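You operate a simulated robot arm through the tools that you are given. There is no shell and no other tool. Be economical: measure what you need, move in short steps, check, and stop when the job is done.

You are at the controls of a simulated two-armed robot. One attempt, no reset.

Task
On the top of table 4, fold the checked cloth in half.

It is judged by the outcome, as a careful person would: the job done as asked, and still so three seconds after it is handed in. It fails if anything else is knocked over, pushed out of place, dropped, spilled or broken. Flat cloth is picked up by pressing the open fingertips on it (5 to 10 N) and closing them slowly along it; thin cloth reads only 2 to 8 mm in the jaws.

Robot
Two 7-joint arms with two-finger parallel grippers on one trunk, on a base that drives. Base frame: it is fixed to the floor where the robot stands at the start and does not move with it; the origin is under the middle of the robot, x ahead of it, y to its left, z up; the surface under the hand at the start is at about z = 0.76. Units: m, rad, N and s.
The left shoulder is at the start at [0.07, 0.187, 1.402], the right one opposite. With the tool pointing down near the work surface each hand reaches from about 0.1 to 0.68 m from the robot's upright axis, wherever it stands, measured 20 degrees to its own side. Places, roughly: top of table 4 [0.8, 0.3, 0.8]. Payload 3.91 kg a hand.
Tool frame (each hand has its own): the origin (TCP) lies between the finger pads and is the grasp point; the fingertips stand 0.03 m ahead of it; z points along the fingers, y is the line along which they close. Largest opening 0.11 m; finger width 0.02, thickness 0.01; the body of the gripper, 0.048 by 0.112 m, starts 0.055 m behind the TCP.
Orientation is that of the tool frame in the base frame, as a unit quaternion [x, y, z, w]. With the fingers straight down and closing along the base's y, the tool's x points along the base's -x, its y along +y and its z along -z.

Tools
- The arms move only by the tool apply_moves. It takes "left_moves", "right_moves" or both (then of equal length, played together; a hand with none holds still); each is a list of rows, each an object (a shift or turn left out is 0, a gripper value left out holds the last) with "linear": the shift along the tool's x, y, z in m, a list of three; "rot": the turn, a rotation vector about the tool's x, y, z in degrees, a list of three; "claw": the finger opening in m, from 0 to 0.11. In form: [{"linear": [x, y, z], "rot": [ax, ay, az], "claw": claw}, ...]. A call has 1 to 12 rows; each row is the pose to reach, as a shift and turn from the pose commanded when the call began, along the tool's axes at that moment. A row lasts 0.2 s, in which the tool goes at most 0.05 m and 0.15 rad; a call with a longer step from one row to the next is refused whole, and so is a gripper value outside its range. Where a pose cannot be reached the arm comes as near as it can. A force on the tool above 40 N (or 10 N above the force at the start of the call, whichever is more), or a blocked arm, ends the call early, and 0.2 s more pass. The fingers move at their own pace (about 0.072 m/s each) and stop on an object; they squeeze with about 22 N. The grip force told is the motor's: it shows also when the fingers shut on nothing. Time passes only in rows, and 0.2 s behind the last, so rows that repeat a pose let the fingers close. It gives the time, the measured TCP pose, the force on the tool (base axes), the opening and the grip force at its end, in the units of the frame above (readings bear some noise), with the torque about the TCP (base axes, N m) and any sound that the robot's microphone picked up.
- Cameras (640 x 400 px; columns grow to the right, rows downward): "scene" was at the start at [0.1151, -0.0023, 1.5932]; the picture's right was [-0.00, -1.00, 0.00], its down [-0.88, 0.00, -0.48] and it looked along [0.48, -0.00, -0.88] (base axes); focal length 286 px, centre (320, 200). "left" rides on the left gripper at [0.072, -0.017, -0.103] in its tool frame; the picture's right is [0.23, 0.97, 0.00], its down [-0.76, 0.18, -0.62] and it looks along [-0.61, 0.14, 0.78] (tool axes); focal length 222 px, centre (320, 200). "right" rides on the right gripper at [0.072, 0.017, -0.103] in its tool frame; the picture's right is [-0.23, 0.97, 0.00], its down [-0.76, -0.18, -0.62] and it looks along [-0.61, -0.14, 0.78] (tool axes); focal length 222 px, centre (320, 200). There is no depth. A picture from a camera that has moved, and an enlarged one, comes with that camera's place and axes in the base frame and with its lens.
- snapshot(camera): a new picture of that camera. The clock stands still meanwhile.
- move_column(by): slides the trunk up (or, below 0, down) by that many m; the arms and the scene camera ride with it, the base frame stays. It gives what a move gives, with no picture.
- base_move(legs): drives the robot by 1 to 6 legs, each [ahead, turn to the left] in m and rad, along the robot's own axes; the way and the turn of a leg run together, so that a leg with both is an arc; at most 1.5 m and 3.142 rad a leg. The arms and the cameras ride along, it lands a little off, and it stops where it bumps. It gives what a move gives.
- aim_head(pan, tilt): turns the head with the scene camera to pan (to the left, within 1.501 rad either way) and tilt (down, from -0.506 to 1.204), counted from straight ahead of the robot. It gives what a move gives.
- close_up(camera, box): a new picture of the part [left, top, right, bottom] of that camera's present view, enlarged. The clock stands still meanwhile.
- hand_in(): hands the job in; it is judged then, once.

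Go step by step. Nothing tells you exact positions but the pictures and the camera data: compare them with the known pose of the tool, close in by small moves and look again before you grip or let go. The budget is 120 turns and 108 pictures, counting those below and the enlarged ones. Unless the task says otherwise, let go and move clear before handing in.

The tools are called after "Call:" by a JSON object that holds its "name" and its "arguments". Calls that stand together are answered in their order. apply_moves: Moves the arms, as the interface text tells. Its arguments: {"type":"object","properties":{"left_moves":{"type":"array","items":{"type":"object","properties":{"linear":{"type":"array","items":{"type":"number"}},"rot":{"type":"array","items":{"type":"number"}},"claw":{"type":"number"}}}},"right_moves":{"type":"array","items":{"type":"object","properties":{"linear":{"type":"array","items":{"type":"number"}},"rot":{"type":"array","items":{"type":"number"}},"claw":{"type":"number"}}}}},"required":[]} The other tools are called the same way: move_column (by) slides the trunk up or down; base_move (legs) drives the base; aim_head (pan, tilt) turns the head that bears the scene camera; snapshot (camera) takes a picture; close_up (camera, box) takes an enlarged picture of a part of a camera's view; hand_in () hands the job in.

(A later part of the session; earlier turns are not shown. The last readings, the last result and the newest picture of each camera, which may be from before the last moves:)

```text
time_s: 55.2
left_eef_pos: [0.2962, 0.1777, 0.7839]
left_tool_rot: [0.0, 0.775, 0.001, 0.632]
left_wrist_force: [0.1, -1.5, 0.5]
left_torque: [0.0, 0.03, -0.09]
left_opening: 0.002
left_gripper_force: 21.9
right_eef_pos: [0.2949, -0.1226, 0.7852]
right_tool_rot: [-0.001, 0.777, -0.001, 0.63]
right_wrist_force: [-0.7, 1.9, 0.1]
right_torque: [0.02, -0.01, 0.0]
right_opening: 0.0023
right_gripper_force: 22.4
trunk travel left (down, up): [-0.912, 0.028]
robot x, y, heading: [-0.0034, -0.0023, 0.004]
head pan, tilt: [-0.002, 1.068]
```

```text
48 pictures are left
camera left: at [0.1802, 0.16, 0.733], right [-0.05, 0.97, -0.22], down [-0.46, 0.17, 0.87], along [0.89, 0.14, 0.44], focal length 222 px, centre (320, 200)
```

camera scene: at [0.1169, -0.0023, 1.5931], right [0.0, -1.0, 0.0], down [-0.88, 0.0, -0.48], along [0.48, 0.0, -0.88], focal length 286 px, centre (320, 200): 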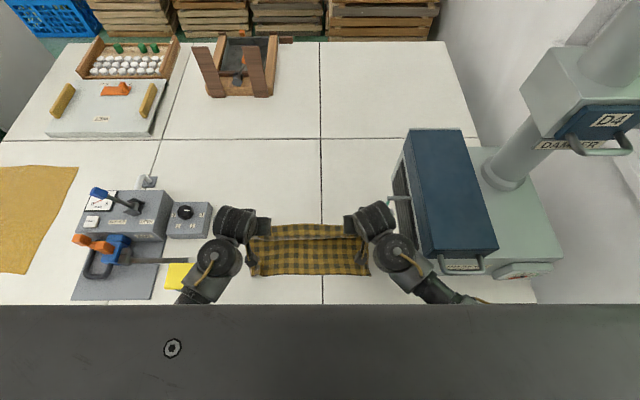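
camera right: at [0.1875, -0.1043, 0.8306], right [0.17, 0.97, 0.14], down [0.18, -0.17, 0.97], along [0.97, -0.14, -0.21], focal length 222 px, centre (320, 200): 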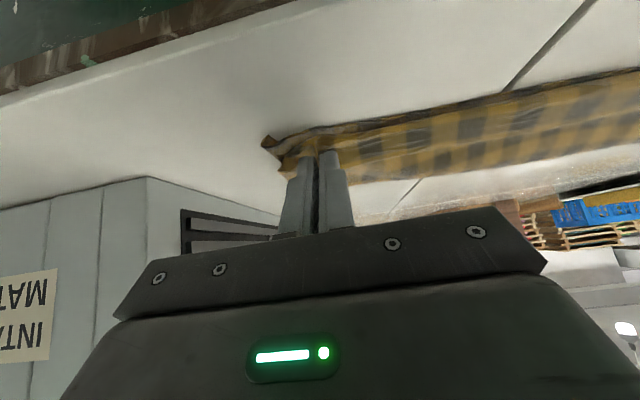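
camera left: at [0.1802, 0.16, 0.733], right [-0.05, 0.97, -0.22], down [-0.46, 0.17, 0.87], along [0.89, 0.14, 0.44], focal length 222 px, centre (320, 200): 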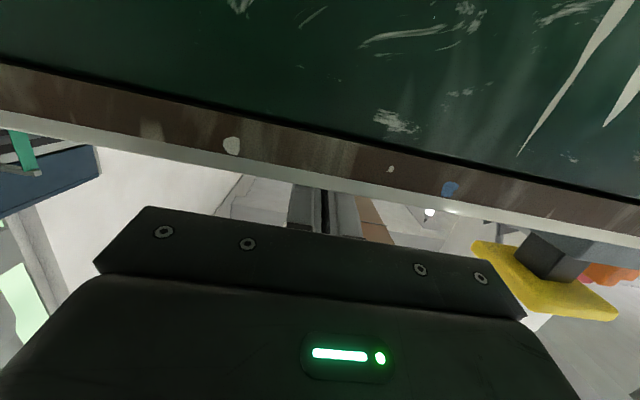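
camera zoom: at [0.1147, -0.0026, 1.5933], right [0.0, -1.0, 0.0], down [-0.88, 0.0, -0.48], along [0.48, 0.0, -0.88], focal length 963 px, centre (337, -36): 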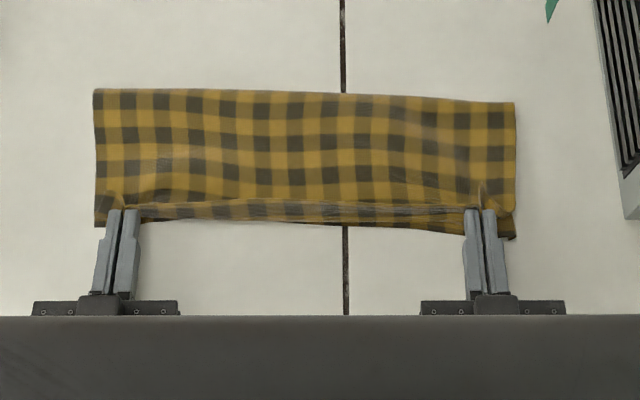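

Pitch is 78° and the hem now stands nearly vertical. I open just a little and draw the fingers straight back toward the robot, which should pull the edge outward rather than inward.

Call:
{"name": "apply_moves", "arguments": {"left_moves": [{"linear": [0, 0, 0], "claw": 0.006}, {"linear": [0, 0, 0], "claw": 0.01}, {"linear": [0, 0, -0.008], "claw": 0.01}, {"linear": [0, 0, -0.016], "claw": 0.01}, {"linear": [0, 0, -0.024], "claw": 0.01}, {"linear": [0, 0, -0.032], "claw": 0.01}, {"linear": [0, 0, -0.04], "claw": 0.01}, {"linear": [0, 0, -0.04], "claw": 0.01}], "right_moves": [{"linear": [0, 0, 0], "claw": 0.006}, {"linear": [0, 0, 0], "claw": 0.01}, {"linear": [0, 0, -0.008], "claw": 0.01}, {"linear": [0, 0, -0.016], "claw": 0.01}, {"linear": [0, 0, -0.024], "claw": 0.01}, {"linear": [0, 0, -0.032], "claw": 0.01}, {"linear": [0, 0, -0.04], "claw": 0.01}, {"linear": [0, 0, -0.04], "claw": 0.01}]}}

Call:
{"name": "close_up", "arguments": {"camera": "scene", "box": [220, 230, 410, 310]}}

```text
time_s: 57.0
left_eef_pos: [0.2569, 0.1772, 0.7903]
left_tool_rot: [-0.001, 0.776, 0.002, 0.631]
left_wrist_force: [-0.3, -0.6, 0.5]
left_torque: [-0.05, 0.0, -0.01]
left_opening: 0.01
left_gripper_force: 0.1
right_eef_pos: [0.2546, -0.121, 0.7931]
right_tool_rot: [-0.002, 0.777, -0.001, 0.63]
right_wrist_force: [-0.2, 0.2, -0.6]
right_torque: [0.01, 0.01, -0.01]
right_opening: 0.0099
right_gripper_force: 0.1
trunk travel left (down, up): [-0.912, 0.028]
robot x, y, heading: [0.0018, 0.0, 0.004]
head pan, tilt: [-0.002, 1.068]
```

```text
3.37 times, centred on (315, 270) of scene
camera zoom: at [0.1154, -0.0024, 1.5932], right [0.0, -1.0, 0.0], down [-0.88, 0.0, -0.48], along [0.48, 0.0, -0.88], focal length 963 px, centre (337, -36)
```

zoom: 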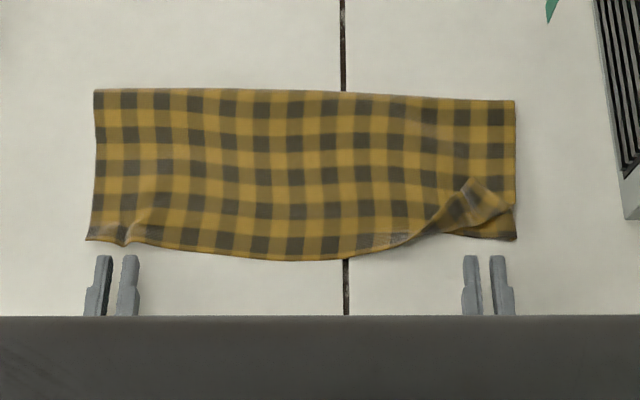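

Excellent: the hem rolled out along the left and middle, and only the right corner's small flap is still turned back. I raise both hands, bring them upright and look at that corner closely.

Call:
{"name": "apply_moves", "arguments": {"left_moves": [{"linear": [-0.025, 0, -0.005]}, {"linear": [-0.055, 0, -0.01]}, {"linear": [-0.06, 0, 0], "rot": [0, 8, 0]}, {"linear": [-0.065, 0, 0.02], "rot": [0, 16, 0]}, {"linear": [-0.069, 0, 0.036], "rot": [0, 24, 0]}, {"linear": [-0.069, 0, 0.036], "rot": [0, 32, 0]}, {"linear": [-0.069, 0, 0.036], "rot": [0, 40, 0]}, {"linear": [-0.069, 0, 0.036], "rot": [0, 48, 0]}, {"linear": [-0.069, 0, 0.036], "rot": [0, 56, 0]}, {"linear": [-0.069, 0, 0.036], "rot": [0, 64, 0]}, {"linear": [-0.069, 0, 0.036], "rot": [0, 72, 0]}, {"linear": [-0.069, 0, 0.036], "rot": [0, 77, 0]}], "right_moves": [{"linear": [-0.025, 0, -0.005]}, {"linear": [-0.055, 0, -0.01]}, {"linear": [-0.06, 0, 0], "rot": [0, 8, 0], "claw": 0}, {"linear": [-0.065, 0, 0.02], "rot": [0, 16, 0]}, {"linear": [-0.069, 0, 0.036], "rot": [0, 24, 0]}, {"linear": [-0.069, 0, 0.036], "rot": [0, 32, 0]}, {"linear": [-0.069, 0, 0.036], "rot": [0, 40, 0]}, {"linear": [-0.069, 0, 0.036], "rot": [0, 48, 0]}, {"linear": [-0.069, 0, 0.036], "rot": [0, 56, 0]}, {"linear": [-0.069, 0, 0.036], "rot": [0, 64, 0]}, {"linear": [-0.069, 0, 0.036], "rot": [0, 72, 0]}, {"linear": [-0.069, 0, 0.036], "rot": [0, 78, 0]}]}}

Call:
{"name": "snapshot", "arguments": {"camera": "right"}}

Call:
{"name": "close_up", "arguments": {"camera": "scene", "box": [220, 220, 410, 310]}}

```text
time_s: 59.4
left_eef_pos: [0.3013, 0.2499, 0.8383]
left_tool_rot: [0.018, 0.992, 0.071, 0.102]
left_wrist_force: [0.2, -0.2, -0.2]
left_torque: [-0.01, 0.01, -0.03]
left_opening: 0.0104
left_gripper_force: 0.1
left hand out of reach, approached as far as the arm can: row 11
right_eef_pos: [0.2932, -0.2324, 0.8214]
right_tool_rot: [-0.035, 0.99, -0.105, 0.084]
right_wrist_force: [0.5, 0.5, 0.0]
right_torque: [-0.01, -0.01, 0.0]
right_opening: 0.0004
right_gripper_force: 22.4
right hand out of reach, approached as far as the arm can: row 11
trunk travel left (down, up): [-0.912, 0.028]
robot x, y, heading: [0.0003, -0.0029, 0.005]
head pan, tilt: [-0.002, 1.068]
stopped in row 11 (right hand): the arm was blocked; the commanded pose is now the measured one
```

```text
46 pictures are left
camera right: at [0.2028, -0.2, 0.9052], right [0.17, 0.97, -0.17], down [0.65, 0.02, 0.76], along [0.74, -0.24, -0.63], focal length 222 px, centre (320, 200)
```

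right: 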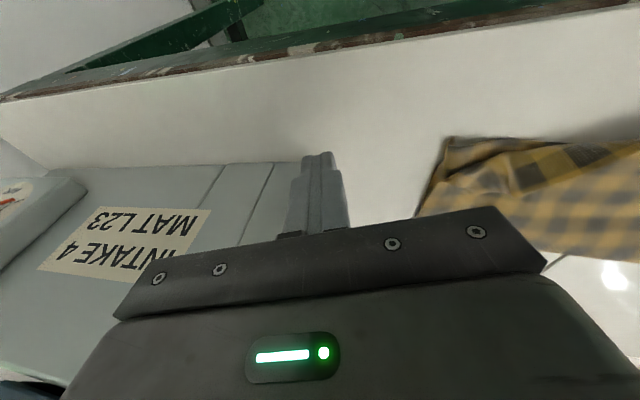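

```text
3.37 times, centred on (315, 265) of scene
camera zoom: at [0.1178, -0.0014, 1.593], right [0.0, -1.0, 0.0], down [-0.88, 0.0, -0.48], along [0.48, 0.0, -0.88], focal length 963 px, centre (337, -19)
```

zoom: 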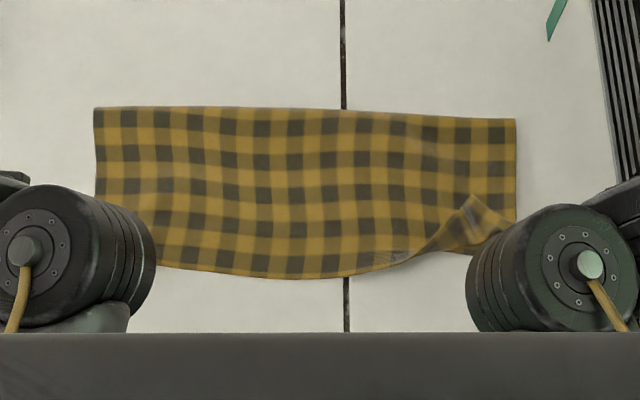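

The upright turn ended with both hands pushed outward at the arms' limit, though nothing was touched. I move them forward and inward to free up the arms.

Call:
{"name": "apply_moves", "arguments": {"left_moves": [{"linear": [-0.015, 0, 0]}, {"linear": [-0.03, -0.005, 0]}, {"linear": [-0.05, -0.015, 0]}, {"linear": [-0.07, -0.03, 0]}, {"linear": [-0.085, -0.04, 0]}, {"linear": [-0.085, -0.04, 0]}], "right_moves": [{"linear": [-0.01, 0.01, -0.005]}, {"linear": [-0.025, 0.025, -0.01]}, {"linear": [-0.04, 0.04, -0.01]}, {"linear": [-0.055, 0.06, -0.01]}, {"linear": [-0.07, 0.075, -0.01]}, {"linear": [-0.07, 0.075, -0.01]}]}}

```text
time_s: 59.9
left_eef_pos: [0.3114, 0.2937, 0.8407]
left_tool_rot: [0.033, 0.988, 0.114, 0.097]
left_wrist_force: [0.4, -0.6, 0.4]
left_torque: [0.0, 0.0, -0.03]
left_opening: 0.0098
left_gripper_force: 0.2
right_eef_pos: [0.2849, -0.2694, 0.8196]
right_tool_rot: [-0.053, 0.984, -0.154, 0.07]
right_wrist_force: [-24.4, 8.5, 11.7]
right_torque: [-0.46, -2.01, 0.49]
right_opening: 0.0001
right_gripper_force: 22.2
trunk travel left (down, up): [-0.912, 0.028]
robot x, y, heading: [0.0025, -0.0038, -0.002]
head pan, tilt: [-0.002, 1.068]
stopped in row 2 (right hand): the force on the tool passed its limit at 61 N (the readings are from after the stop); the commanded pose is now the measured one
```

The right hand drifted outward instead and touched something. I look before moving again.

Call:
{"name": "snapshot", "arguments": {"camera": "scene"}}

Call:
{"name": "snapshot", "arguments": {"camera": "right"}}

Call:
{"name": "snapshot", "arguments": {"camera": "left"}}

```text
44 pictures are left
camera scene: at [0.1104, 0.0007, 1.5938], right [0.0, -1.0, 0.0], down [-0.88, 0.0, -0.48], along [0.48, 0.0, -0.88], focal length 286 px, centre (320, 200)
```

scene: 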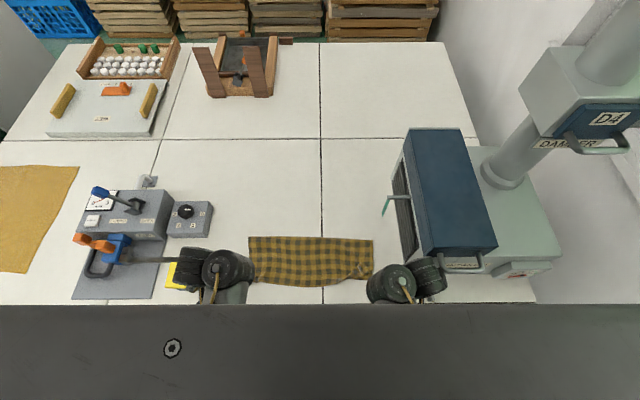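

```text
43 pictures are left
camera right: at [0.1956, -0.2294, 0.9028], right [0.15, 0.95, -0.28], down [0.67, 0.11, 0.73], along [0.73, -0.29, -0.62], focal length 222 px, centre (320, 200)
```

right: 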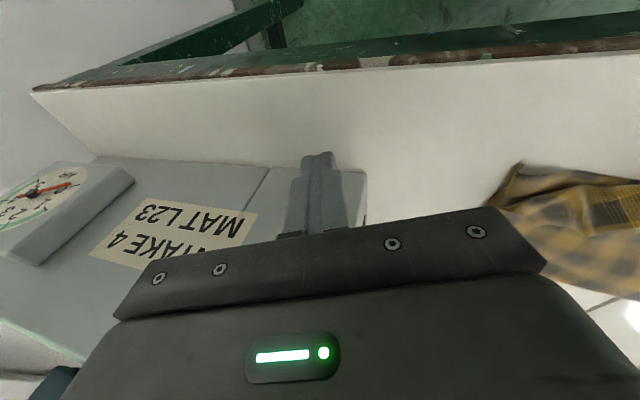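

```text
42 pictures are left
camera left: at [0.2186, 0.2603, 0.9225], right [-0.18, 0.97, 0.18], down [0.63, -0.03, 0.78], along [0.76, 0.25, -0.6], focal length 222 px, centre (320, 200)
```

left: 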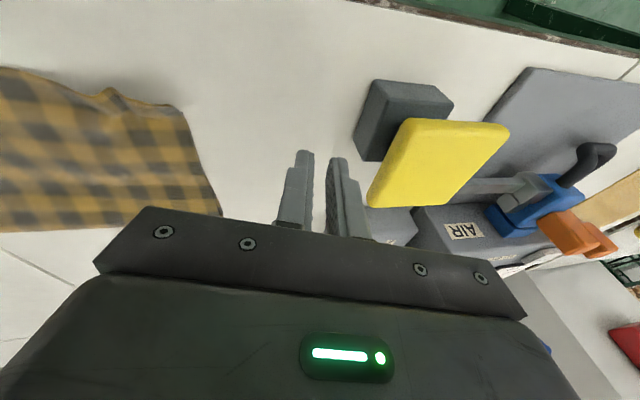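

The right fingers rest against the machine's base block, and the left is near the yellow handle. I back out the way I came: lift, move inward and pitch forward again, where the arms reached well.

Call:
{"name": "apply_moves", "arguments": {"left_moves": [{"linear": [-0.0027, -0.0074, -0.0117], "rot": [2.2, -5.7, -1.6]}, {"linear": [-0.0063, -0.0245, -0.0257], "rot": [4.4, -11.4, -3.2]}, {"linear": [-0.0089, -0.0537, -0.0322], "rot": [6.6, -17.1, -4.8]}, {"linear": [-0.0111, -0.078, -0.0377], "rot": [8.8, -22.8, -6.4]}, {"linear": [-0.0127, -0.0965, -0.0419], "rot": [11.1, -28.6, -8.1]}], "right_moves": [{"linear": [0.0012, 0.0037, -0.0226], "rot": [-3, -6.3, 2.4]}, {"linear": [-0.0074, 0.0191, -0.037], "rot": [-5.9, -12.6, 4.8]}, {"linear": [-0.0112, 0.0475, -0.046], "rot": [-8.9, -19, 7.2]}, {"linear": [-0.0198, 0.0755, -0.054], "rot": [-11.8, -25.3, 9.6]}, {"linear": [-0.0273, 0.0941, -0.0594], "rot": [-14.8, -31.6, 12]}]}}

Call:
{"name": "snapshot", "arguments": {"camera": "scene"}}

```text
time_s: 61.1
left_eef_pos: [0.3125, 0.1875, 0.8613]
left_tool_rot: [0.002, 0.94, 0.0, 0.342]
left_wrist_force: [0.8, -1.0, 0.3]
left_torque: [0.01, -0.02, 0.02]
left_opening: 0.0098
left_gripper_force: 0.0
right_eef_pos: [0.2962, -0.1578, 0.849]
right_tool_rot: [0.0, 0.94, 0.003, 0.342]
right_wrist_force: [-0.6, -0.4, -0.5]
right_torque: [0.02, 0.03, -0.02]
right_opening: 0.0
right_gripper_force: 22.7
trunk travel left (down, up): [-0.912, 0.028]
robot x, y, heading: [-0.0026, -0.0015, 0.0]
head pan, tilt: [-0.002, 1.068]
```

```text
41 pictures are left
camera scene: at [0.1128, -0.0029, 1.5934], right [0.0, -1.0, 0.0], down [-0.88, 0.0, -0.48], along [0.48, 0.0, -0.88], focal length 286 px, centre (320, 200)
```

scene: 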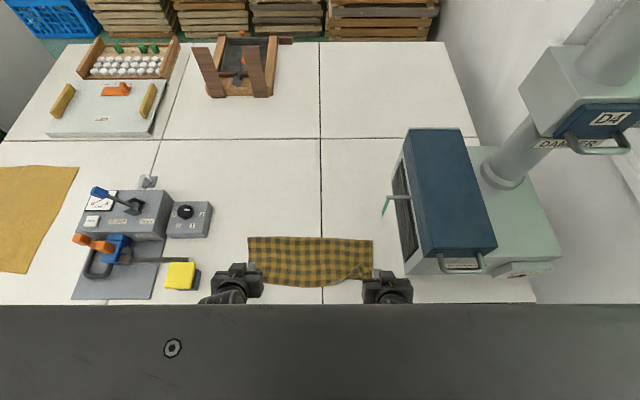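

Both hands are free again and nothing on the table has moved. I take a close look at the right flap.

Call:
{"name": "close_up", "arguments": {"camera": "scene", "box": [310, 220, 410, 300]}}

Call:
{"name": "snapshot", "arguments": {"camera": "right"}}

```text
5.00 times, centred on (360, 260) of scene
camera zoom: at [0.1128, -0.0029, 1.5934], right [0.0, -1.0, 0.0], down [-0.88, 0.0, -0.48], along [0.48, 0.0, -0.88], focal length 1429 px, centre (120, -100)
```

zoom: 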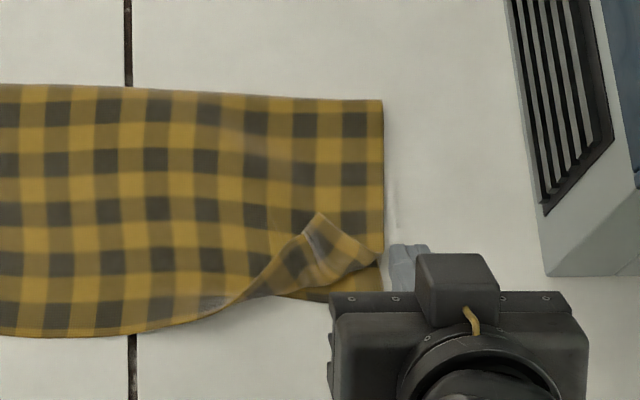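

```text
39 pictures are left
camera right: at [0.1747, -0.1398, 0.8806], right [0.17, 0.97, 0.15], down [0.18, -0.18, 0.97], along [0.97, -0.14, -0.21], focal length 222 px, centre (320, 200)
```

right: 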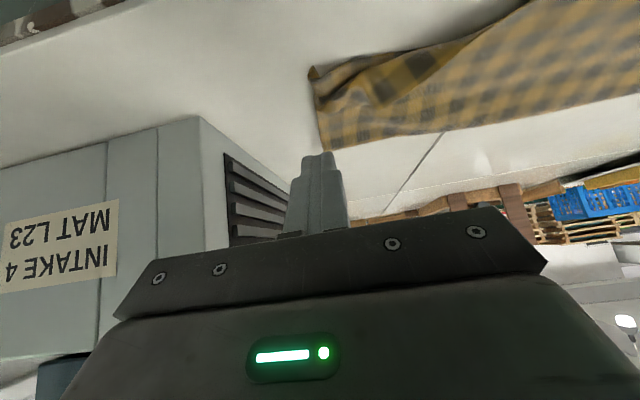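

The flap's tip is at about (0.353, −0.119). I place the closed right fingertips above it, then press lightly and rake it toward the near right corner.

Call:
{"name": "apply_moves", "arguments": {"right_moves": [{"linear": [-0.0138, 0.018, 0.0116]}, {"linear": [-0.0283, 0.037, 0.0238]}, {"linear": [-0.0155, 0.037, 0.0391]}, {"linear": [-0.005, 0.037, 0.052]}, {"linear": [-0.002, 0.037, 0.055]}, {"linear": [-0.002, 0.037, 0.055]}]}}

Call:
{"name": "close_up", "arguments": {"camera": "scene", "box": [310, 220, 410, 300]}}

```text
time_s: 62.5
left_eef_pos: [0.3113, 0.1888, 0.8597]
left_tool_rot: [0.001, 0.941, 0.002, 0.339]
left_wrist_force: [0.7, 0.0, 0.5]
left_torque: [0.01, 0.0, 0.01]
left_opening: 0.01
left_gripper_force: 0.0
right_eef_pos: [0.3341, -0.1227, 0.8059]
right_tool_rot: [0.0, 0.939, -0.001, 0.343]
right_wrist_force: [0.7, 0.6, -0.5]
right_torque: [0.0, -0.01, -0.02]
right_opening: 0.0
right_gripper_force: 22.0
trunk travel left (down, up): [-0.912, 0.028]
robot x, y, heading: [0.0024, -0.0034, -0.005]
head pan, tilt: [-0.002, 1.068]
```

```text
5.00 times, centred on (360, 260) of scene
camera zoom: at [0.1143, -0.0028, 1.5932], right [0.0, -1.0, 0.0], down [-0.88, 0.0, -0.48], along [0.48, 0.0, -0.88], focal length 1429 px, centre (120, -100)
```

zoom: 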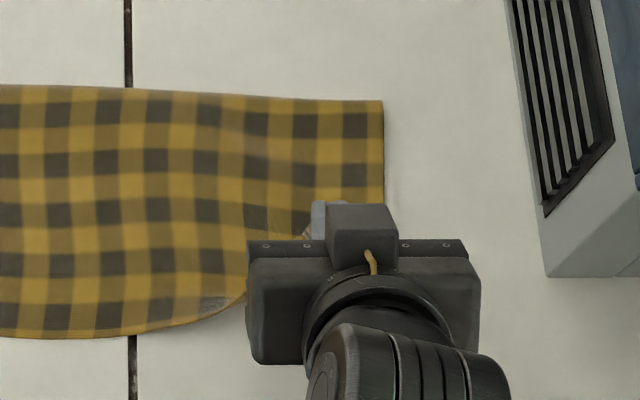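

Call:
{"name": "apply_moves", "arguments": {"right_moves": [{"linear": [0.0039, 0, 0.0046]}, {"linear": [0.0068, 0, 0.008]}, {"linear": [0.0068, 0, 0.008]}]}}

```text
time_s: 63.3
left_eef_pos: [0.3106, 0.1885, 0.8604]
left_tool_rot: [0.001, 0.94, 0.001, 0.34]
left_wrist_force: [-0.1, 0.0, 0.3]
left_torque: [0.01, 0.0, 0.0]
left_opening: 0.0098
left_gripper_force: 0.0
right_eef_pos: [0.3342, -0.1205, 0.7974]
right_tool_rot: [0.001, 0.94, 0.001, 0.342]
right_wrist_force: [0.7, 0.0, -0.3]
right_torque: [0.03, 0.01, -0.04]
right_opening: 0.0001
right_gripper_force: 22.4
trunk travel left (down, up): [-0.912, 0.028]
robot x, y, heading: [0.0022, -0.0003, -0.004]
head pan, tilt: [-0.002, 1.068]
```

Call:
{"name": "apply_moves", "arguments": {"right_moves": [{"linear": [0.001, 0, 0.0011]}, {"linear": [0.0018, 0, 0.0021]}, {"linear": [0.0018, 0, 0.0021]}]}}

```text
time_s: 64.1
left_eef_pos: [0.3121, 0.1889, 0.8595]
left_tool_rot: [0.001, 0.94, 0.001, 0.34]
left_wrist_force: [-0.2, 0.7, 0.4]
left_torque: [-0.02, -0.03, -0.02]
left_opening: 0.0101
left_gripper_force: 0.1
right_eef_pos: [0.3343, -0.1213, 0.7947]
right_tool_rot: [-0.001, 0.94, 0.002, 0.34]
right_wrist_force: [-0.5, -0.5, 0.3]
right_torque: [-0.01, 0.0, -0.01]
right_opening: 0.0
right_gripper_force: 22.0
trunk travel left (down, up): [-0.912, 0.028]
robot x, y, heading: [0.0019, 0.0014, -0.003]
head pan, tilt: [-0.002, 1.068]
```

Call:
{"name": "apply_moves", "arguments": {"right_moves": [{"linear": [0.0013, 0, 0.0015]}, {"linear": [0.0013, 0, 0.0015]}]}}

```text
time_s: 64.7
left_eef_pos: [0.3123, 0.1887, 0.8603]
left_tool_rot: [0.0, 0.94, 0.002, 0.34]
left_wrist_force: [-0.9, 0.4, 0.3]
left_torque: [-0.02, -0.02, 0.01]
left_opening: 0.0103
left_gripper_force: 0.1
right_eef_pos: [0.3336, -0.1218, 0.7916]
right_tool_rot: [0.0, 0.94, 0.001, 0.341]
right_wrist_force: [-0.2, 1.1, 0.7]
right_torque: [0.0, 0.03, 0.03]
right_opening: 0.0
right_gripper_force: 21.7
trunk travel left (down, up): [-0.912, 0.028]
robot x, y, heading: [-0.0017, 0.0038, 0.001]
head pan, tilt: [-0.002, 1.068]
```

Still barely touching; I lower another millimetre and rake toward the near right corner.

Call:
{"name": "apply_moves", "arguments": {"right_moves": [{"linear": [0.0008, 0, 0.0009]}, {"linear": [0.0077, -0.003, -0.0049]}, {"linear": [0.0146, -0.006, -0.0107]}, {"linear": [0.0215, -0.009, -0.0165]}, {"linear": [0.0284, -0.012, -0.0223]}, {"linear": [0.0353, -0.015, -0.0281]}, {"linear": [0.0422, -0.018, -0.0339]}, {"linear": [0.0491, -0.021, -0.0397]}, {"linear": [0.0491, -0.021, -0.0397]}]}}

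Call:
{"name": "close_up", "arguments": {"camera": "scene", "box": [230, 220, 410, 305]}}

```text
time_s: 66.7
left_eef_pos: [0.3131, 0.1895, 0.8599]
left_tool_rot: [0.001, 0.94, 0.001, 0.34]
left_wrist_force: [-0.3, -0.1, 0.5]
left_torque: [-0.02, -0.01, 0.0]
left_opening: 0.0099
left_gripper_force: 0.1
right_eef_pos: [0.2708, -0.1421, 0.791]
right_tool_rot: [0.0, 0.94, 0.001, 0.342]
right_wrist_force: [1.2, 1.0, 12.8]
right_torque: [-0.01, -0.21, -0.01]
right_opening: 0.0003
right_gripper_force: 22.5
trunk travel left (down, up): [-0.912, 0.028]
robot x, y, heading: [-0.0043, -0.002, -0.003]
head pan, tilt: [-0.002, 1.068]
```

```text
3.56 times, centred on (320, 262) of scene
camera zoom: at [0.114, -0.002, 1.5934], right [0.0, -1.0, 0.0], down [-0.88, 0.0, -0.48], along [0.48, 0.0, -0.88], focal length 1016 px, centre (320, -22)
```

zoom: 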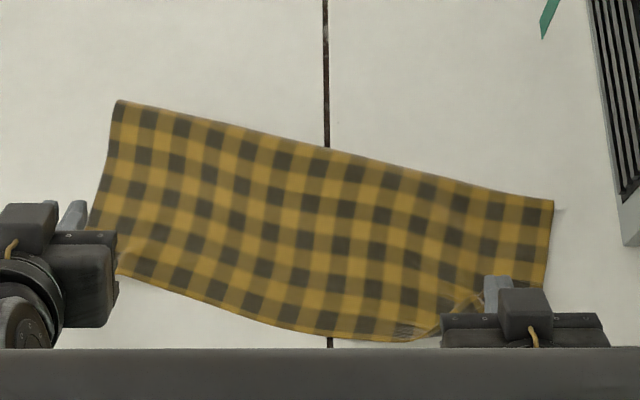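

The light cloth turned as a whole under the finger; that is harmless in itself. I lift the right hand and check the flap.

Call:
{"name": "apply_moves", "arguments": {"right_moves": [{"linear": [-0.013, 0, -0.0153]}, {"linear": [-0.0322, -0.02, -0.0383]}, {"linear": [-0.0386, -0.04, -0.046]}, {"linear": [-0.0386, -0.04, -0.046]}]}}

Call:
{"name": "close_up", "arguments": {"camera": "scene", "box": [230, 220, 410, 305]}}

```text
time_s: 67.7
left_eef_pos: [0.3131, 0.1902, 0.8604]
left_tool_rot: [0.001, 0.94, 0.001, 0.341]
left_wrist_force: [0.2, -0.4, 0.2]
left_torque: [-0.01, 0.0, 0.01]
left_opening: 0.0098
left_gripper_force: 0.1
right_eef_pos: [0.2712, -0.181, 0.8527]
right_tool_rot: [0.0, 0.94, 0.001, 0.341]
right_wrist_force: [0.5, 0.1, 0.5]
right_torque: [0.03, -0.04, -0.03]
right_opening: 0.0
right_gripper_force: 22.6
trunk travel left (down, up): [-0.912, 0.028]
robot x, y, heading: [-0.0001, -0.0018, -0.003]
head pan, tilt: [-0.002, 1.068]
```

```text
3.56 times, centred on (320, 262) of scene
camera zoom: at [0.1143, -0.0017, 1.5932], right [0.0, -1.0, 0.0], down [-0.88, 0.0, -0.48], along [0.48, 0.0, -0.88], focal length 1016 px, centre (320, -22)
```

zoom: 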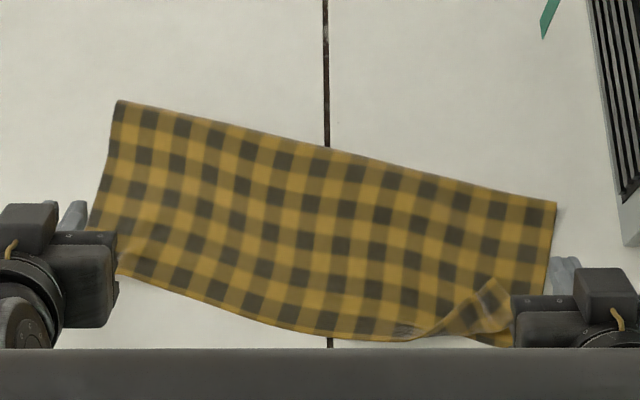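

The flap moved along with the body. I first push the right part of the cloth forward again, away from the table edge, by pressing on the body and sliding.

Call:
{"name": "apply_moves", "arguments": {"right_moves": [{"linear": [-0.0153, 0.02, 0.0129]}, {"linear": [-0.0322, 0.041, 0.027]}, {"linear": [-0.0129, 0.041, 0.05]}, {"linear": [0.0038, 0.041, 0.0699]}, {"linear": [0.0067, 0.041, 0.0733]}, {"linear": [0.0072, 0.041, 0.0739]}]}}

```text
time_s: 69.1
left_eef_pos: [0.3117, 0.1887, 0.8613]
left_tool_rot: [0.002, 0.94, 0.001, 0.341]
left_wrist_force: [-0.9, -0.6, 0.2]
left_torque: [-0.02, 0.02, -0.01]
left_opening: 0.01
left_gripper_force: 0.0
right_eef_pos: [0.3129, -0.1404, 0.7911]
right_tool_rot: [-0.001, 0.94, 0.002, 0.341]
right_wrist_force: [-0.8, 0.0, 2.1]
right_torque: [-0.01, -0.04, 0.01]
right_opening: 0.0001
right_gripper_force: 21.6
trunk travel left (down, up): [-0.912, 0.028]
robot x, y, heading: [-0.0009, -0.001, 0.0]
head pan, tilt: [-0.002, 1.068]
```

Call:
{"name": "apply_moves", "arguments": {"right_moves": [{"linear": [0.0005, 0, 0.0006]}, {"linear": [-0.0072, 0.002, 0.007]}, {"linear": [-0.0148, 0.004, 0.0134]}, {"linear": [-0.0225, 0.006, 0.0198]}, {"linear": [-0.0301, 0.008, 0.0263]}, {"linear": [-0.0378, 0.01, 0.0327]}, {"linear": [-0.0454, 0.012, 0.0391]}, {"linear": [-0.0531, 0.014, 0.0455]}, {"linear": [-0.0608, 0.016, 0.052]}, {"linear": [-0.0608, 0.016, 0.052]}, {"linear": [-0.08, 0.016, 0.029]}, {"linear": [-0.093, 0.0, 0.0137]}]}}

Call:
{"name": "close_up", "arguments": {"camera": "scene", "box": [230, 210, 410, 305]}}

```text
time_s: 71.7
left_eef_pos: [0.3113, 0.1896, 0.8608]
left_tool_rot: [0.001, 0.94, 0.001, 0.343]
left_wrist_force: [-0.5, 0.1, -0.5]
left_torque: [0.01, 0.01, 0.03]
left_opening: 0.0102
left_gripper_force: 0.0
right_eef_pos: [0.3902, -0.1386, 0.8397]
right_tool_rot: [0.0, 0.941, 0.003, 0.339]
right_wrist_force: [-0.4, -0.3, 0.2]
right_torque: [0.02, 0.01, 0.0]
right_opening: 0.0001
right_gripper_force: 22.0
trunk travel left (down, up): [-0.912, 0.028]
robot x, y, heading: [0.0012, -0.0022, -0.004]
head pan, tilt: [-0.002, 1.068]
```

```text
3.56 times, centred on (320, 258) of scene
camera zoom: at [0.1115, -0.0023, 1.5933], right [0.0, -1.0, 0.0], down [-0.88, 0.0, -0.48], along [0.48, 0.0, -0.88], focal length 1016 px, centre (320, -4)
```

zoom: 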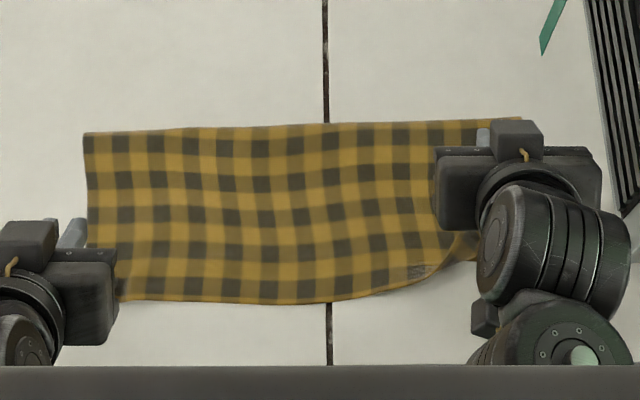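

The cloth lies straight again. I pull the right hand back to see the flap.

Call:
{"name": "apply_moves", "arguments": {"right_moves": [{"linear": [0.022, -0.008, -0.023]}, {"linear": [0.044, -0.016, -0.046]}, {"linear": [0.0664, -0.03, -0.0688], "claw": 0.02}, {"linear": [0.0664, -0.03, -0.0688]}]}}

Call:
{"name": "close_up", "arguments": {"camera": "scene", "box": [310, 220, 410, 300]}}

```text
time_s: 72.7
left_eef_pos: [0.313, 0.19, 0.8604]
left_tool_rot: [0.001, 0.941, 0.001, 0.34]
left_wrist_force: [-0.4, -0.4, -0.4]
left_torque: [-0.01, -0.01, 0.0]
left_opening: 0.01
left_gripper_force: 0.2
right_eef_pos: [0.299, -0.1723, 0.8493]
right_tool_rot: [-0.001, 0.94, 0.002, 0.34]
right_wrist_force: [0.0, 0.5, 0.0]
right_torque: [0.0, -0.02, -0.01]
right_opening: 0.0201
right_gripper_force: 0.0
trunk travel left (down, up): [-0.912, 0.028]
robot x, y, heading: [-0.0018, -0.0011, -0.002]
head pan, tilt: [-0.002, 1.068]
```

```text
5.00 times, centred on (360, 260) of scene
camera zoom: at [0.1147, -0.0023, 1.5932], right [0.0, -1.0, 0.0], down [-0.88, 0.0, -0.48], along [0.48, 0.0, -0.88], focal length 1429 px, centre (120, -100)
```

zoom: 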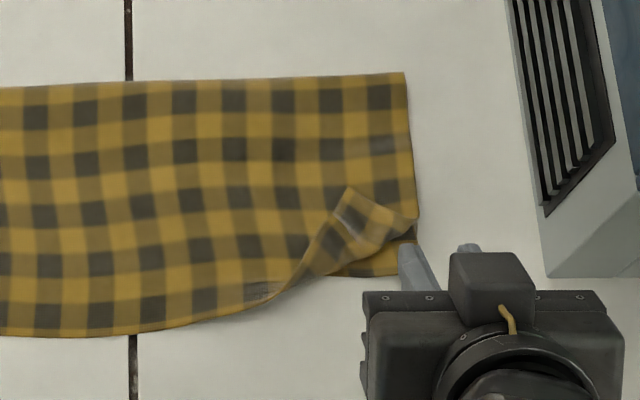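

The flap's centre is at about (0.354, −0.144). I lower the slightly open right fingers onto it to pinch it.

Call:
{"name": "apply_moves", "arguments": {"right_moves": [{"linear": [-0.0153, 0.015, 0.0129], "claw": 0.024}, {"linear": [-0.0329, 0.028, 0.0276]}, {"linear": [-0.0136, 0.028, 0.0506]}, {"linear": [0.0018, 0.028, 0.069]}, {"linear": [0.0044, 0.028, 0.0721]}, {"linear": [0.0044, 0.028, 0.0721]}]}}

Call:
{"name": "close_up", "arguments": {"camera": "scene", "box": [310, 220, 410, 300]}}

Call:
{"name": "close_up", "arguments": {"camera": "right", "box": [220, 80, 460, 240]}}

```text
time_s: 74.1
left_eef_pos: [0.3118, 0.1894, 0.8598]
left_tool_rot: [0.002, 0.94, 0.002, 0.34]
left_wrist_force: [0.2, 0.4, 0.3]
left_torque: [0.0, 0.0, -0.01]
left_opening: 0.01
left_gripper_force: 0.0
right_eef_pos: [0.3404, -0.1424, 0.7923]
right_tool_rot: [0.0, 0.939, 0.002, 0.343]
right_wrist_force: [0.3, -0.3, 12.3]
right_torque: [0.09, -0.13, -0.02]
right_opening: 0.0238
right_gripper_force: 0.1
trunk travel left (down, up): [-0.912, 0.028]
robot x, y, heading: [0.0001, -0.0015, -0.004]
head pan, tilt: [-0.002, 1.068]
```

```text
5.00 times, centred on (360, 260) of scene
camera zoom: at [0.1138, -0.0027, 1.5935], right [0.0, -1.0, 0.0], down [-0.88, 0.0, -0.48], along [0.48, 0.0, -0.88], focal length 1429 px, centre (120, -100)
```

zoom: 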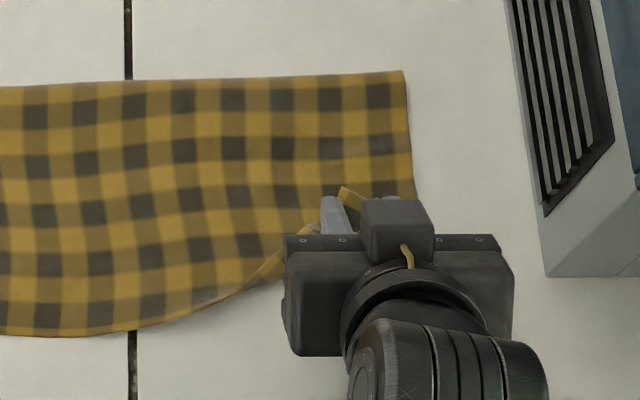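

```text
2.50 times, centred on (340, 160) of right
camera zoom: at [0.2189, -0.1258, 0.8239], right [0.17, 0.97, 0.15], down [0.18, -0.18, 0.97], along [0.97, -0.14, -0.21], focal length 555 px, centre (270, 300)
```

zoom: 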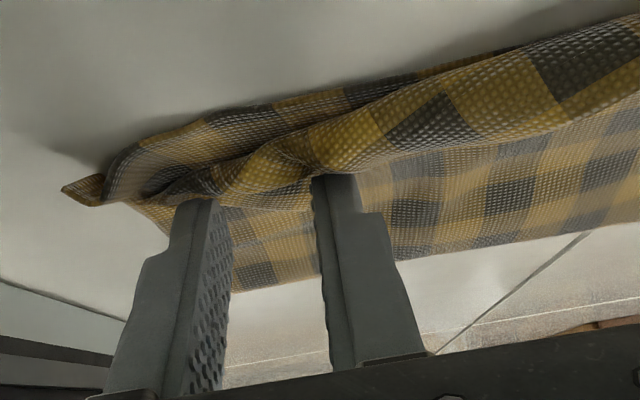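

The fingers straddle the flap with 12 N. Now I close slowly.

Call:
{"name": "apply_moves", "arguments": {"right_moves": [{"claw": 0.021}, {"claw": 0.018}, {"claw": 0.015}, {"claw": 0.012}, {"claw": 0.009}, {"claw": 0.006}, {"claw": 0.003}, {"claw": 0.0}, {"claw": 0.0}]}}

Call:
{"name": "close_up", "arguments": {"camera": "right", "box": [220, 80, 460, 240]}}

```text
time_s: 76.1
left_eef_pos: [0.312, 0.1901, 0.8602]
left_tool_rot: [0.002, 0.94, 0.001, 0.34]
left_wrist_force: [-0.4, 0.5, -0.1]
left_torque: [0.02, 0.05, -0.03]
left_opening: 0.01
left_gripper_force: 0.0
right_eef_pos: [0.3399, -0.1427, 0.7914]
right_tool_rot: [0.0, 0.94, 0.001, 0.342]
right_wrist_force: [1.0, 3.4, 18.3]
right_torque: [0.2, -0.25, 0.05]
right_opening: 0.0032
right_gripper_force: 22.4
trunk travel left (down, up): [-0.912, 0.028]
robot x, y, heading: [-0.0013, 0.001, -0.0]
head pan, tilt: [-0.002, 1.068]
```

```text
2.50 times, centred on (340, 160) of right
camera zoom: at [0.2176, -0.1251, 0.8239], right [0.17, 0.97, 0.15], down [0.18, -0.18, 0.97], along [0.97, -0.14, -0.21], focal length 555 px, centre (270, 300)
```

zoom: 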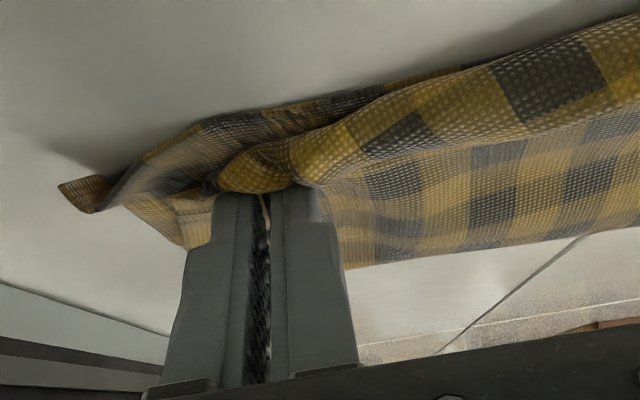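

Something is pinched (3.2 mm). I lift it, carry it toward the near right corner while pitching forward to about 78°, as worked on the left side.

Call:
{"name": "apply_moves", "arguments": {"right_moves": [{"linear": [-0.0077, 0, -0.0092]}, {"linear": [-0.008, 0, -0.022]}, {"linear": [-0.0008, -0.003, -0.0321], "rot": [0, -8, 0]}, {"linear": [0.0089, -0.006, -0.0362], "rot": [0, -16, 0]}, {"linear": [0.0186, -0.008, -0.0338], "rot": [0, -24, 0]}, {"linear": [0.0274, -0.01, -0.0295], "rot": [0, -32, 0]}, {"linear": [0.0363, -0.01, -0.0252], "rot": [0, -38, 0]}, {"linear": [0.0363, -0.01, -0.0252], "rot": [0, -38, 0]}]}}

Call:
{"name": "close_up", "arguments": {"camera": "scene", "box": [310, 220, 410, 300]}}

```text
time_s: 77.9
left_eef_pos: [0.3119, 0.1893, 0.86]
left_tool_rot: [0.002, 0.94, 0.001, 0.34]
left_wrist_force: [0.0, 0.3, 0.2]
left_torque: [-0.01, -0.02, -0.04]
left_opening: 0.0098
left_gripper_force: 0.1
right_eef_pos: [0.2967, -0.1523, 0.7879]
right_tool_rot: [0.0, 0.777, 0.002, 0.629]
right_wrist_force: [0.3, -0.4, -0.7]
right_torque: [0.01, -0.04, -0.02]
right_opening: 0.003
right_gripper_force: 22.2
trunk travel left (down, up): [-0.912, 0.028]
robot x, y, heading: [-0.0023, 0.0012, -0.0]
head pan, tilt: [-0.002, 1.068]
```

```text
5.00 times, centred on (360, 260) of scene
camera zoom: at [0.114, -0.0025, 1.5933], right [0.0, -1.0, 0.0], down [-0.88, 0.0, -0.48], along [0.48, 0.0, -0.88], focal length 1429 px, centre (120, -100)
```

zoom: 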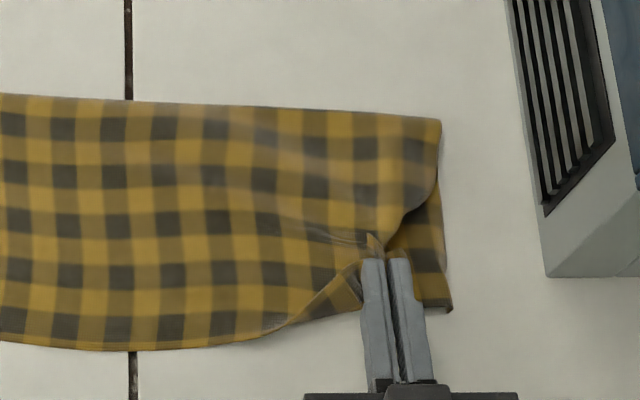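

The flap tip is held and now faces outward. I pull it toward the bottom layer's corner near (0.30, −0.19), then open slightly and draw back.

Call:
{"name": "apply_moves", "arguments": {"right_moves": [{"linear": [0.001, -0.01, -0.004]}, {"linear": [0.0025, -0.02, -0.008]}, {"linear": [0.004, -0.03, -0.012]}, {"linear": [0.004, -0.03, -0.012]}]}}

Call:
{"name": "close_up", "arguments": {"camera": "scene", "box": [230, 215, 420, 305]}}

```text
time_s: 78.9
left_eef_pos: [0.3122, 0.1891, 0.861]
left_tool_rot: [0.001, 0.94, 0.002, 0.341]
left_wrist_force: [-0.2, -0.5, 0.3]
left_torque: [-0.01, 0.0, 0.04]
left_opening: 0.0101
left_gripper_force: 0.0
right_eef_pos: [0.285, -0.184, 0.7865]
right_tool_rot: [0.001, 0.778, 0.0, 0.629]
right_wrist_force: [-0.5, 0.3, 0.1]
right_torque: [0.02, 0.01, 0.03]
right_opening: 0.0028
right_gripper_force: 21.6
trunk travel left (down, up): [-0.912, 0.028]
robot x, y, heading: [0.0058, -0.0019, 0.003]
head pan, tilt: [-0.002, 1.068]
```

```text
3.37 times, centred on (325, 260) of scene
camera zoom: at [0.1143, -0.0024, 1.5932], right [0.0, -1.0, 0.0], down [-0.88, 0.0, -0.48], along [0.48, 0.0, -0.88], focal length 963 px, centre (303, -2)
```

zoom: 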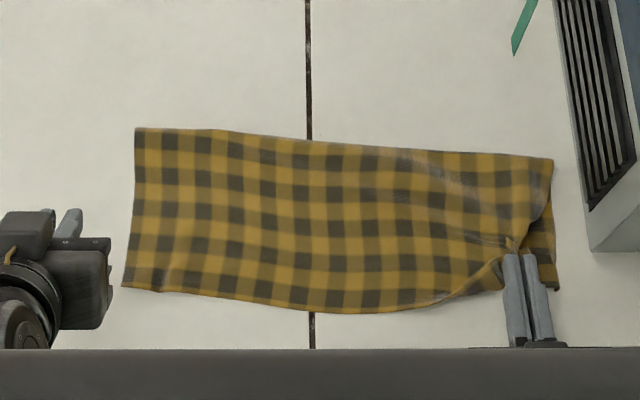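

The whole cloth moves with the pull, which is fine. I now open slightly and draw back to let the corner roll out.

Call:
{"name": "apply_moves", "arguments": {"right_moves": [{"linear": [0, 0, 0], "claw": 0.006}, {"linear": [0, 0, 0], "claw": 0.009}, {"linear": [0, -0.003, -0.008], "claw": 0.009}, {"linear": [0, -0.006, -0.016], "claw": 0.009}, {"linear": [0, -0.008, -0.024], "claw": 0.009}, {"linear": [0, -0.01, -0.032], "claw": 0.009}, {"linear": [0, -0.01, -0.04], "claw": 0.009}, {"linear": [0, -0.01, -0.04], "claw": 0.009}]}}

Call:
{"name": "close_up", "arguments": {"camera": "scene", "box": [230, 215, 420, 305]}}

```text
time_s: 80.7
left_eef_pos: [0.3117, 0.1887, 0.8609]
left_tool_rot: [0.002, 0.941, 0.001, 0.34]
left_wrist_force: [0.6, -0.5, -0.1]
left_torque: [0.01, -0.02, 0.0]
left_opening: 0.01
left_gripper_force: 0.0
right_eef_pos: [0.2462, -0.1936, 0.7941]
right_tool_rot: [0.0, 0.778, 0.001, 0.629]
right_wrist_force: [-0.7, -0.2, 0.9]
right_torque: [0.0, -0.01, 0.0]
right_opening: 0.0089
right_gripper_force: 0.2
trunk travel left (down, up): [-0.912, 0.028]
robot x, y, heading: [0.0035, 0.004, 0.003]
head pan, tilt: [-0.002, 1.068]
```

```text
3.37 times, centred on (325, 260) of scene
camera zoom: at [0.1145, -0.0026, 1.5932], right [0.0, -1.0, 0.0], down [-0.88, 0.0, -0.48], along [0.48, 0.0, -0.88], focal length 963 px, centre (303, -2)
```

zoom: 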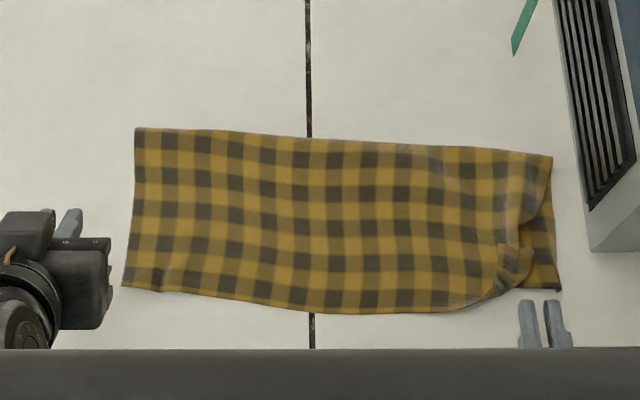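

Call:
{"name": "close_up", "arguments": {"camera": "scene", "box": [340, 230, 410, 310]}}

Call:
{"name": "close_up", "arguments": {"camera": "scene", "box": [250, 230, 330, 310]}}

```text
5.00 times, centred on (375, 270) of scene
camera zoom: at [0.1145, -0.0026, 1.5932], right [0.0, -1.0, 0.0], down [-0.88, 0.0, -0.48], along [0.48, 0.0, -0.88], focal length 1429 px, centre (45, -150)
```

zoom: 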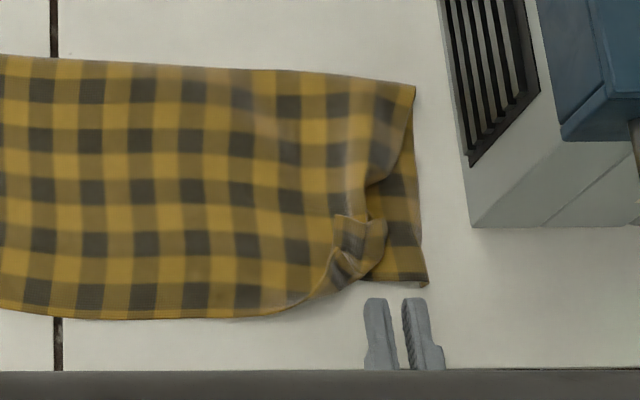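

```text
5.00 times, centred on (290, 270) of scene
camera zoom: at [0.1145, -0.0026, 1.5932], right [0.0, -1.0, 0.0], down [-0.88, 0.0, -0.48], along [0.48, 0.0, -0.88], focal length 1429 px, centre (470, -150)
```

zoom: 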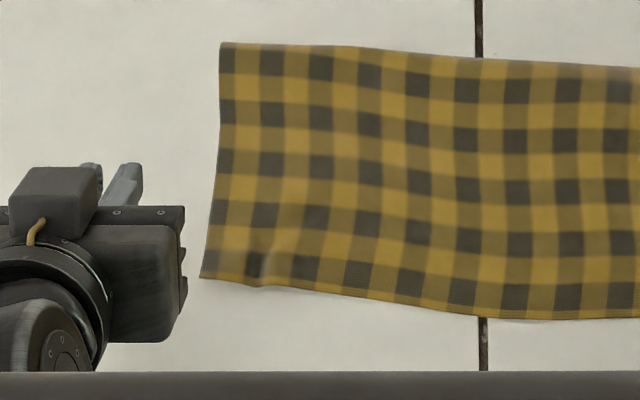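

The left side is perfect; the right top corner is still crumpled and the cloth sits close to the table edge. I bring both hands over the body to slide the cloth a little forward and left.

Call:
{"name": "apply_moves", "arguments": {"left_moves": [{"linear": [-0.0153, -0.02, 0.0129], "claw": 0}, {"linear": [-0.0368, -0.045, 0.0309]}, {"linear": [-0.0239, -0.069, 0.0462]}, {"linear": [-0.011, -0.069, 0.0615]}, {"linear": [-0.0014, -0.069, 0.073]}, {"linear": [-0.0014, -0.069, 0.073]}, {"linear": [-0.0014, -0.069, 0.073]}], "right_moves": [{"linear": [-0.0245, 0, -0.0052]}, {"linear": [-0.0489, 0.01, -0.0104], "rot": [0, 6, 0], "claw": 0}, {"linear": [-0.058, 0.025, 0.0082], "rot": [0, 14, 0]}, {"linear": [-0.0632, 0.045, 0.0326], "rot": [0, 22, 0]}, {"linear": [-0.0635, 0.06, 0.0581], "rot": [0, 30, 0]}, {"linear": [-0.0627, 0.07, 0.0786], "rot": [0, 38, 0]}, {"linear": [-0.0627, 0.07, 0.0786], "rot": [0, 38, 0]}]}}

```text
time_s: 82.5
left_eef_pos: [0.3512, 0.1529, 0.7946]
left_tool_rot: [0.027, 0.941, 0.029, 0.336]
left_wrist_force: [-0.6, 0.1, -0.3]
left_torque: [-0.01, -0.02, -0.03]
left_opening: 0.0
left_gripper_force: 21.6
right_eef_pos: [0.3221, -0.1536, 0.8293]
right_tool_rot: [-0.032, 0.942, -0.027, 0.334]
right_wrist_force: [0.5, -0.9, 0.0]
right_torque: [0.0, 0.0, 0.0]
right_opening: 0.0001
right_gripper_force: 21.8
trunk travel left (down, up): [-0.912, 0.028]
robot x, y, heading: [-0.0008, -0.0017, 0.001]
head pan, tilt: [-0.002, 1.068]
stopped in row 7 (left hand): the arm was blocked; the commanded pose is now the measured one
```

The arms got in each other's way with both hands inward. I take the left hand back up and let the right hand do the push alone, as before.

Call:
{"name": "apply_moves", "arguments": {"left_moves": [{"linear": [-0.0096, 0.005, -0.0115]}, {"linear": [-0.0156, 0.015, -0.035]}, {"linear": [-0.0156, 0.03, -0.065]}, {"linear": [-0.0156, 0.04, -0.065]}, {"linear": [-0.0156, 0.04, -0.065]}]}}

Call:
{"name": "close_up", "arguments": {"camera": "scene", "box": [230, 200, 420, 305]}}

```text
time_s: 83.7
left_eef_pos: [0.3228, 0.1897, 0.8571]
left_tool_rot: [0.025, 0.942, 0.028, 0.335]
left_wrist_force: [-0.1, 0.0, 0.7]
left_torque: [0.0, 0.0, 0.01]
left_opening: 0.0001
left_gripper_force: 22.1
right_eef_pos: [0.3235, -0.155, 0.8288]
right_tool_rot: [-0.032, 0.942, -0.026, 0.334]
right_wrist_force: [-0.6, -0.8, -0.8]
right_torque: [-0.01, 0.02, 0.0]
right_opening: 0.0002
right_gripper_force: 21.8
trunk travel left (down, up): [-0.912, 0.028]
robot x, y, heading: [0.0023, 0.0011, -0.001]
head pan, tilt: [-0.002, 1.068]
```

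```text
3.37 times, centred on (325, 252) of scene
camera zoom: at [0.1142, -0.003, 1.5933], right [0.0, -1.0, 0.0], down [-0.88, 0.0, -0.48], along [0.48, 0.0, -0.88], focal length 963 px, centre (303, 23)
```

zoom: 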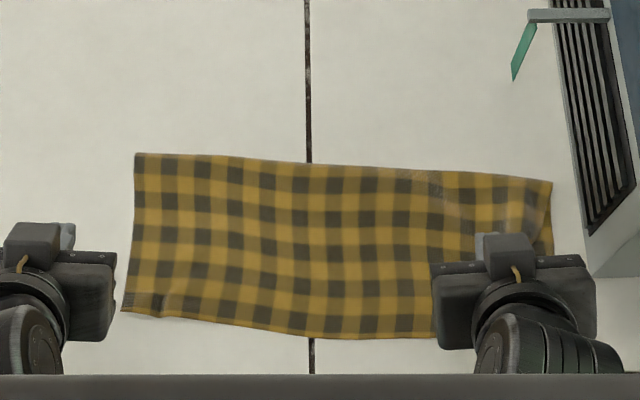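

Call:
{"name": "apply_moves", "arguments": {"right_moves": [{"linear": [-0.0194, 0.025, 0.0157], "rot": [-0.8, 0, 2.2]}, {"linear": [-0.0068, 0.025, 0.0313], "rot": [-1.6, 0, 4.4]}, {"linear": [0.002, 0.025, 0.0421], "rot": [-1.6, 0, 4.4]}, {"linear": [0.0042, 0.025, 0.0448], "rot": [-1.6, 0, 4.4]}, {"linear": [0.0042, 0.025, 0.0448], "rot": [-1.6, 0, 4.4]}]}}

```text
time_s: 84.9
left_eef_pos: [0.3225, 0.1897, 0.8566]
left_tool_rot: [0.027, 0.941, 0.027, 0.336]
left_wrist_force: [0.7, -0.3, 0.0]
left_torque: [0.01, 0.0, 0.02]
left_opening: 0.0
left_gripper_force: 21.9
right_eef_pos: [0.3461, -0.139, 0.7905]
right_tool_rot: [-0.005, 0.94, -0.007, 0.34]
right_wrist_force: [-5.7, -0.4, 23.4]
right_torque: [-0.01, -0.09, 0.02]
right_opening: 0.0
right_gripper_force: 22.2
trunk travel left (down, up): [-0.912, 0.028]
robot x, y, heading: [-0.0026, -0.002, -0.001]
head pan, tilt: [-0.002, 1.068]
stopped in row 5 (right hand): the force on the tool passed its limit at 41 N (the readings are from after the stop); the commanded pose is now the measured one
```

Call:
{"name": "apply_moves", "arguments": {"right_moves": [{"linear": [-0.0008, 0, -0.0009]}, {"linear": [-0.0077, 0.006, 0.0049]}, {"linear": [-0.0146, 0.012, 0.0107]}, {"linear": [-0.0215, 0.018, 0.0165]}, {"linear": [-0.0284, 0.024, 0.0223]}, {"linear": [-0.0353, 0.03, 0.0281]}, {"linear": [-0.0422, 0.036, 0.0339]}, {"linear": [-0.0422, 0.036, 0.0339]}, {"linear": [-0.055, 0.036, 0.0186]}, {"linear": [-0.061, 0.015, 0.005]}, {"linear": [-0.045, -0.015, -0.015]}, {"linear": [-0.015, -0.03, -0.04]}]}}

Call:
{"name": "close_up", "arguments": {"camera": "scene", "box": [230, 200, 420, 305]}}

```text
time_s: 85.5
left_eef_pos: [0.3229, 0.1898, 0.8563]
left_tool_rot: [0.027, 0.941, 0.027, 0.336]
left_wrist_force: [-0.4, 0.5, -0.4]
left_torque: [0.0, -0.02, -0.03]
left_opening: 0.0
left_gripper_force: 21.8
right_eef_pos: [0.348, -0.1377, 0.7907]
right_tool_rot: [-0.008, 0.94, -0.008, 0.341]
right_wrist_force: [-4.2, 0.2, 16.6]
right_torque: [0.03, -0.07, 0.01]
right_opening: 0.0002
right_gripper_force: 21.9
trunk travel left (down, up): [-0.912, 0.028]
robot x, y, heading: [0.0012, -0.0017, -0.004]
head pan, tilt: [-0.002, 1.068]
stopped in row 2 (right hand): the force on the tool passed its limit at 42 N (the readings are from after the stop); the commanded pose is now the measured one
```

```text
3.37 times, centred on (325, 252) of scene
camera zoom: at [0.1123, -0.0021, 1.5932], right [0.0, -1.0, 0.0], down [-0.88, 0.0, -0.48], along [0.48, 0.0, -0.88], focal length 963 px, centre (303, 23)
```

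zoom: 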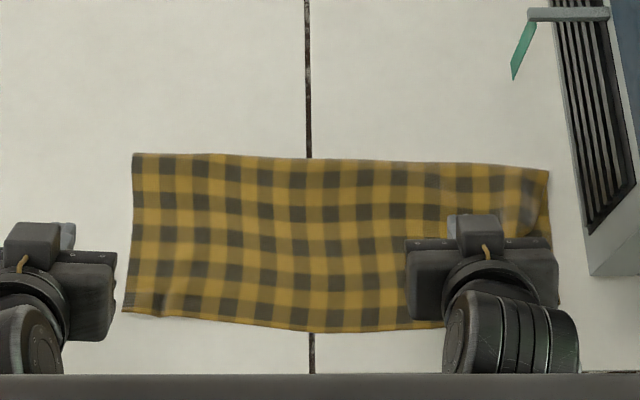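

Call:
{"name": "apply_moves", "arguments": {"right_moves": [{"linear": [-0.0013, 0, -0.0015]}, {"linear": [-0.0013, 0, -0.0015]}]}}

```text
time_s: 86.1
left_eef_pos: [0.3233, 0.1907, 0.8561]
left_tool_rot: [0.026, 0.941, 0.028, 0.336]
left_wrist_force: [0.4, -0.4, 0.9]
left_torque: [0.02, 0.02, 0.02]
left_opening: 0.0
left_gripper_force: 22.4
right_eef_pos: [0.3468, -0.1388, 0.7911]
right_tool_rot: [-0.007, 0.941, -0.01, 0.338]
right_wrist_force: [1.4, 1.3, 4.1]
right_torque: [-0.01, -0.09, -0.03]
right_opening: 0.0001
right_gripper_force: 21.6
trunk travel left (down, up): [-0.912, 0.028]
robot x, y, heading: [-0.0033, 0.0019, 0.002]
head pan, tilt: [-0.002, 1.068]
```

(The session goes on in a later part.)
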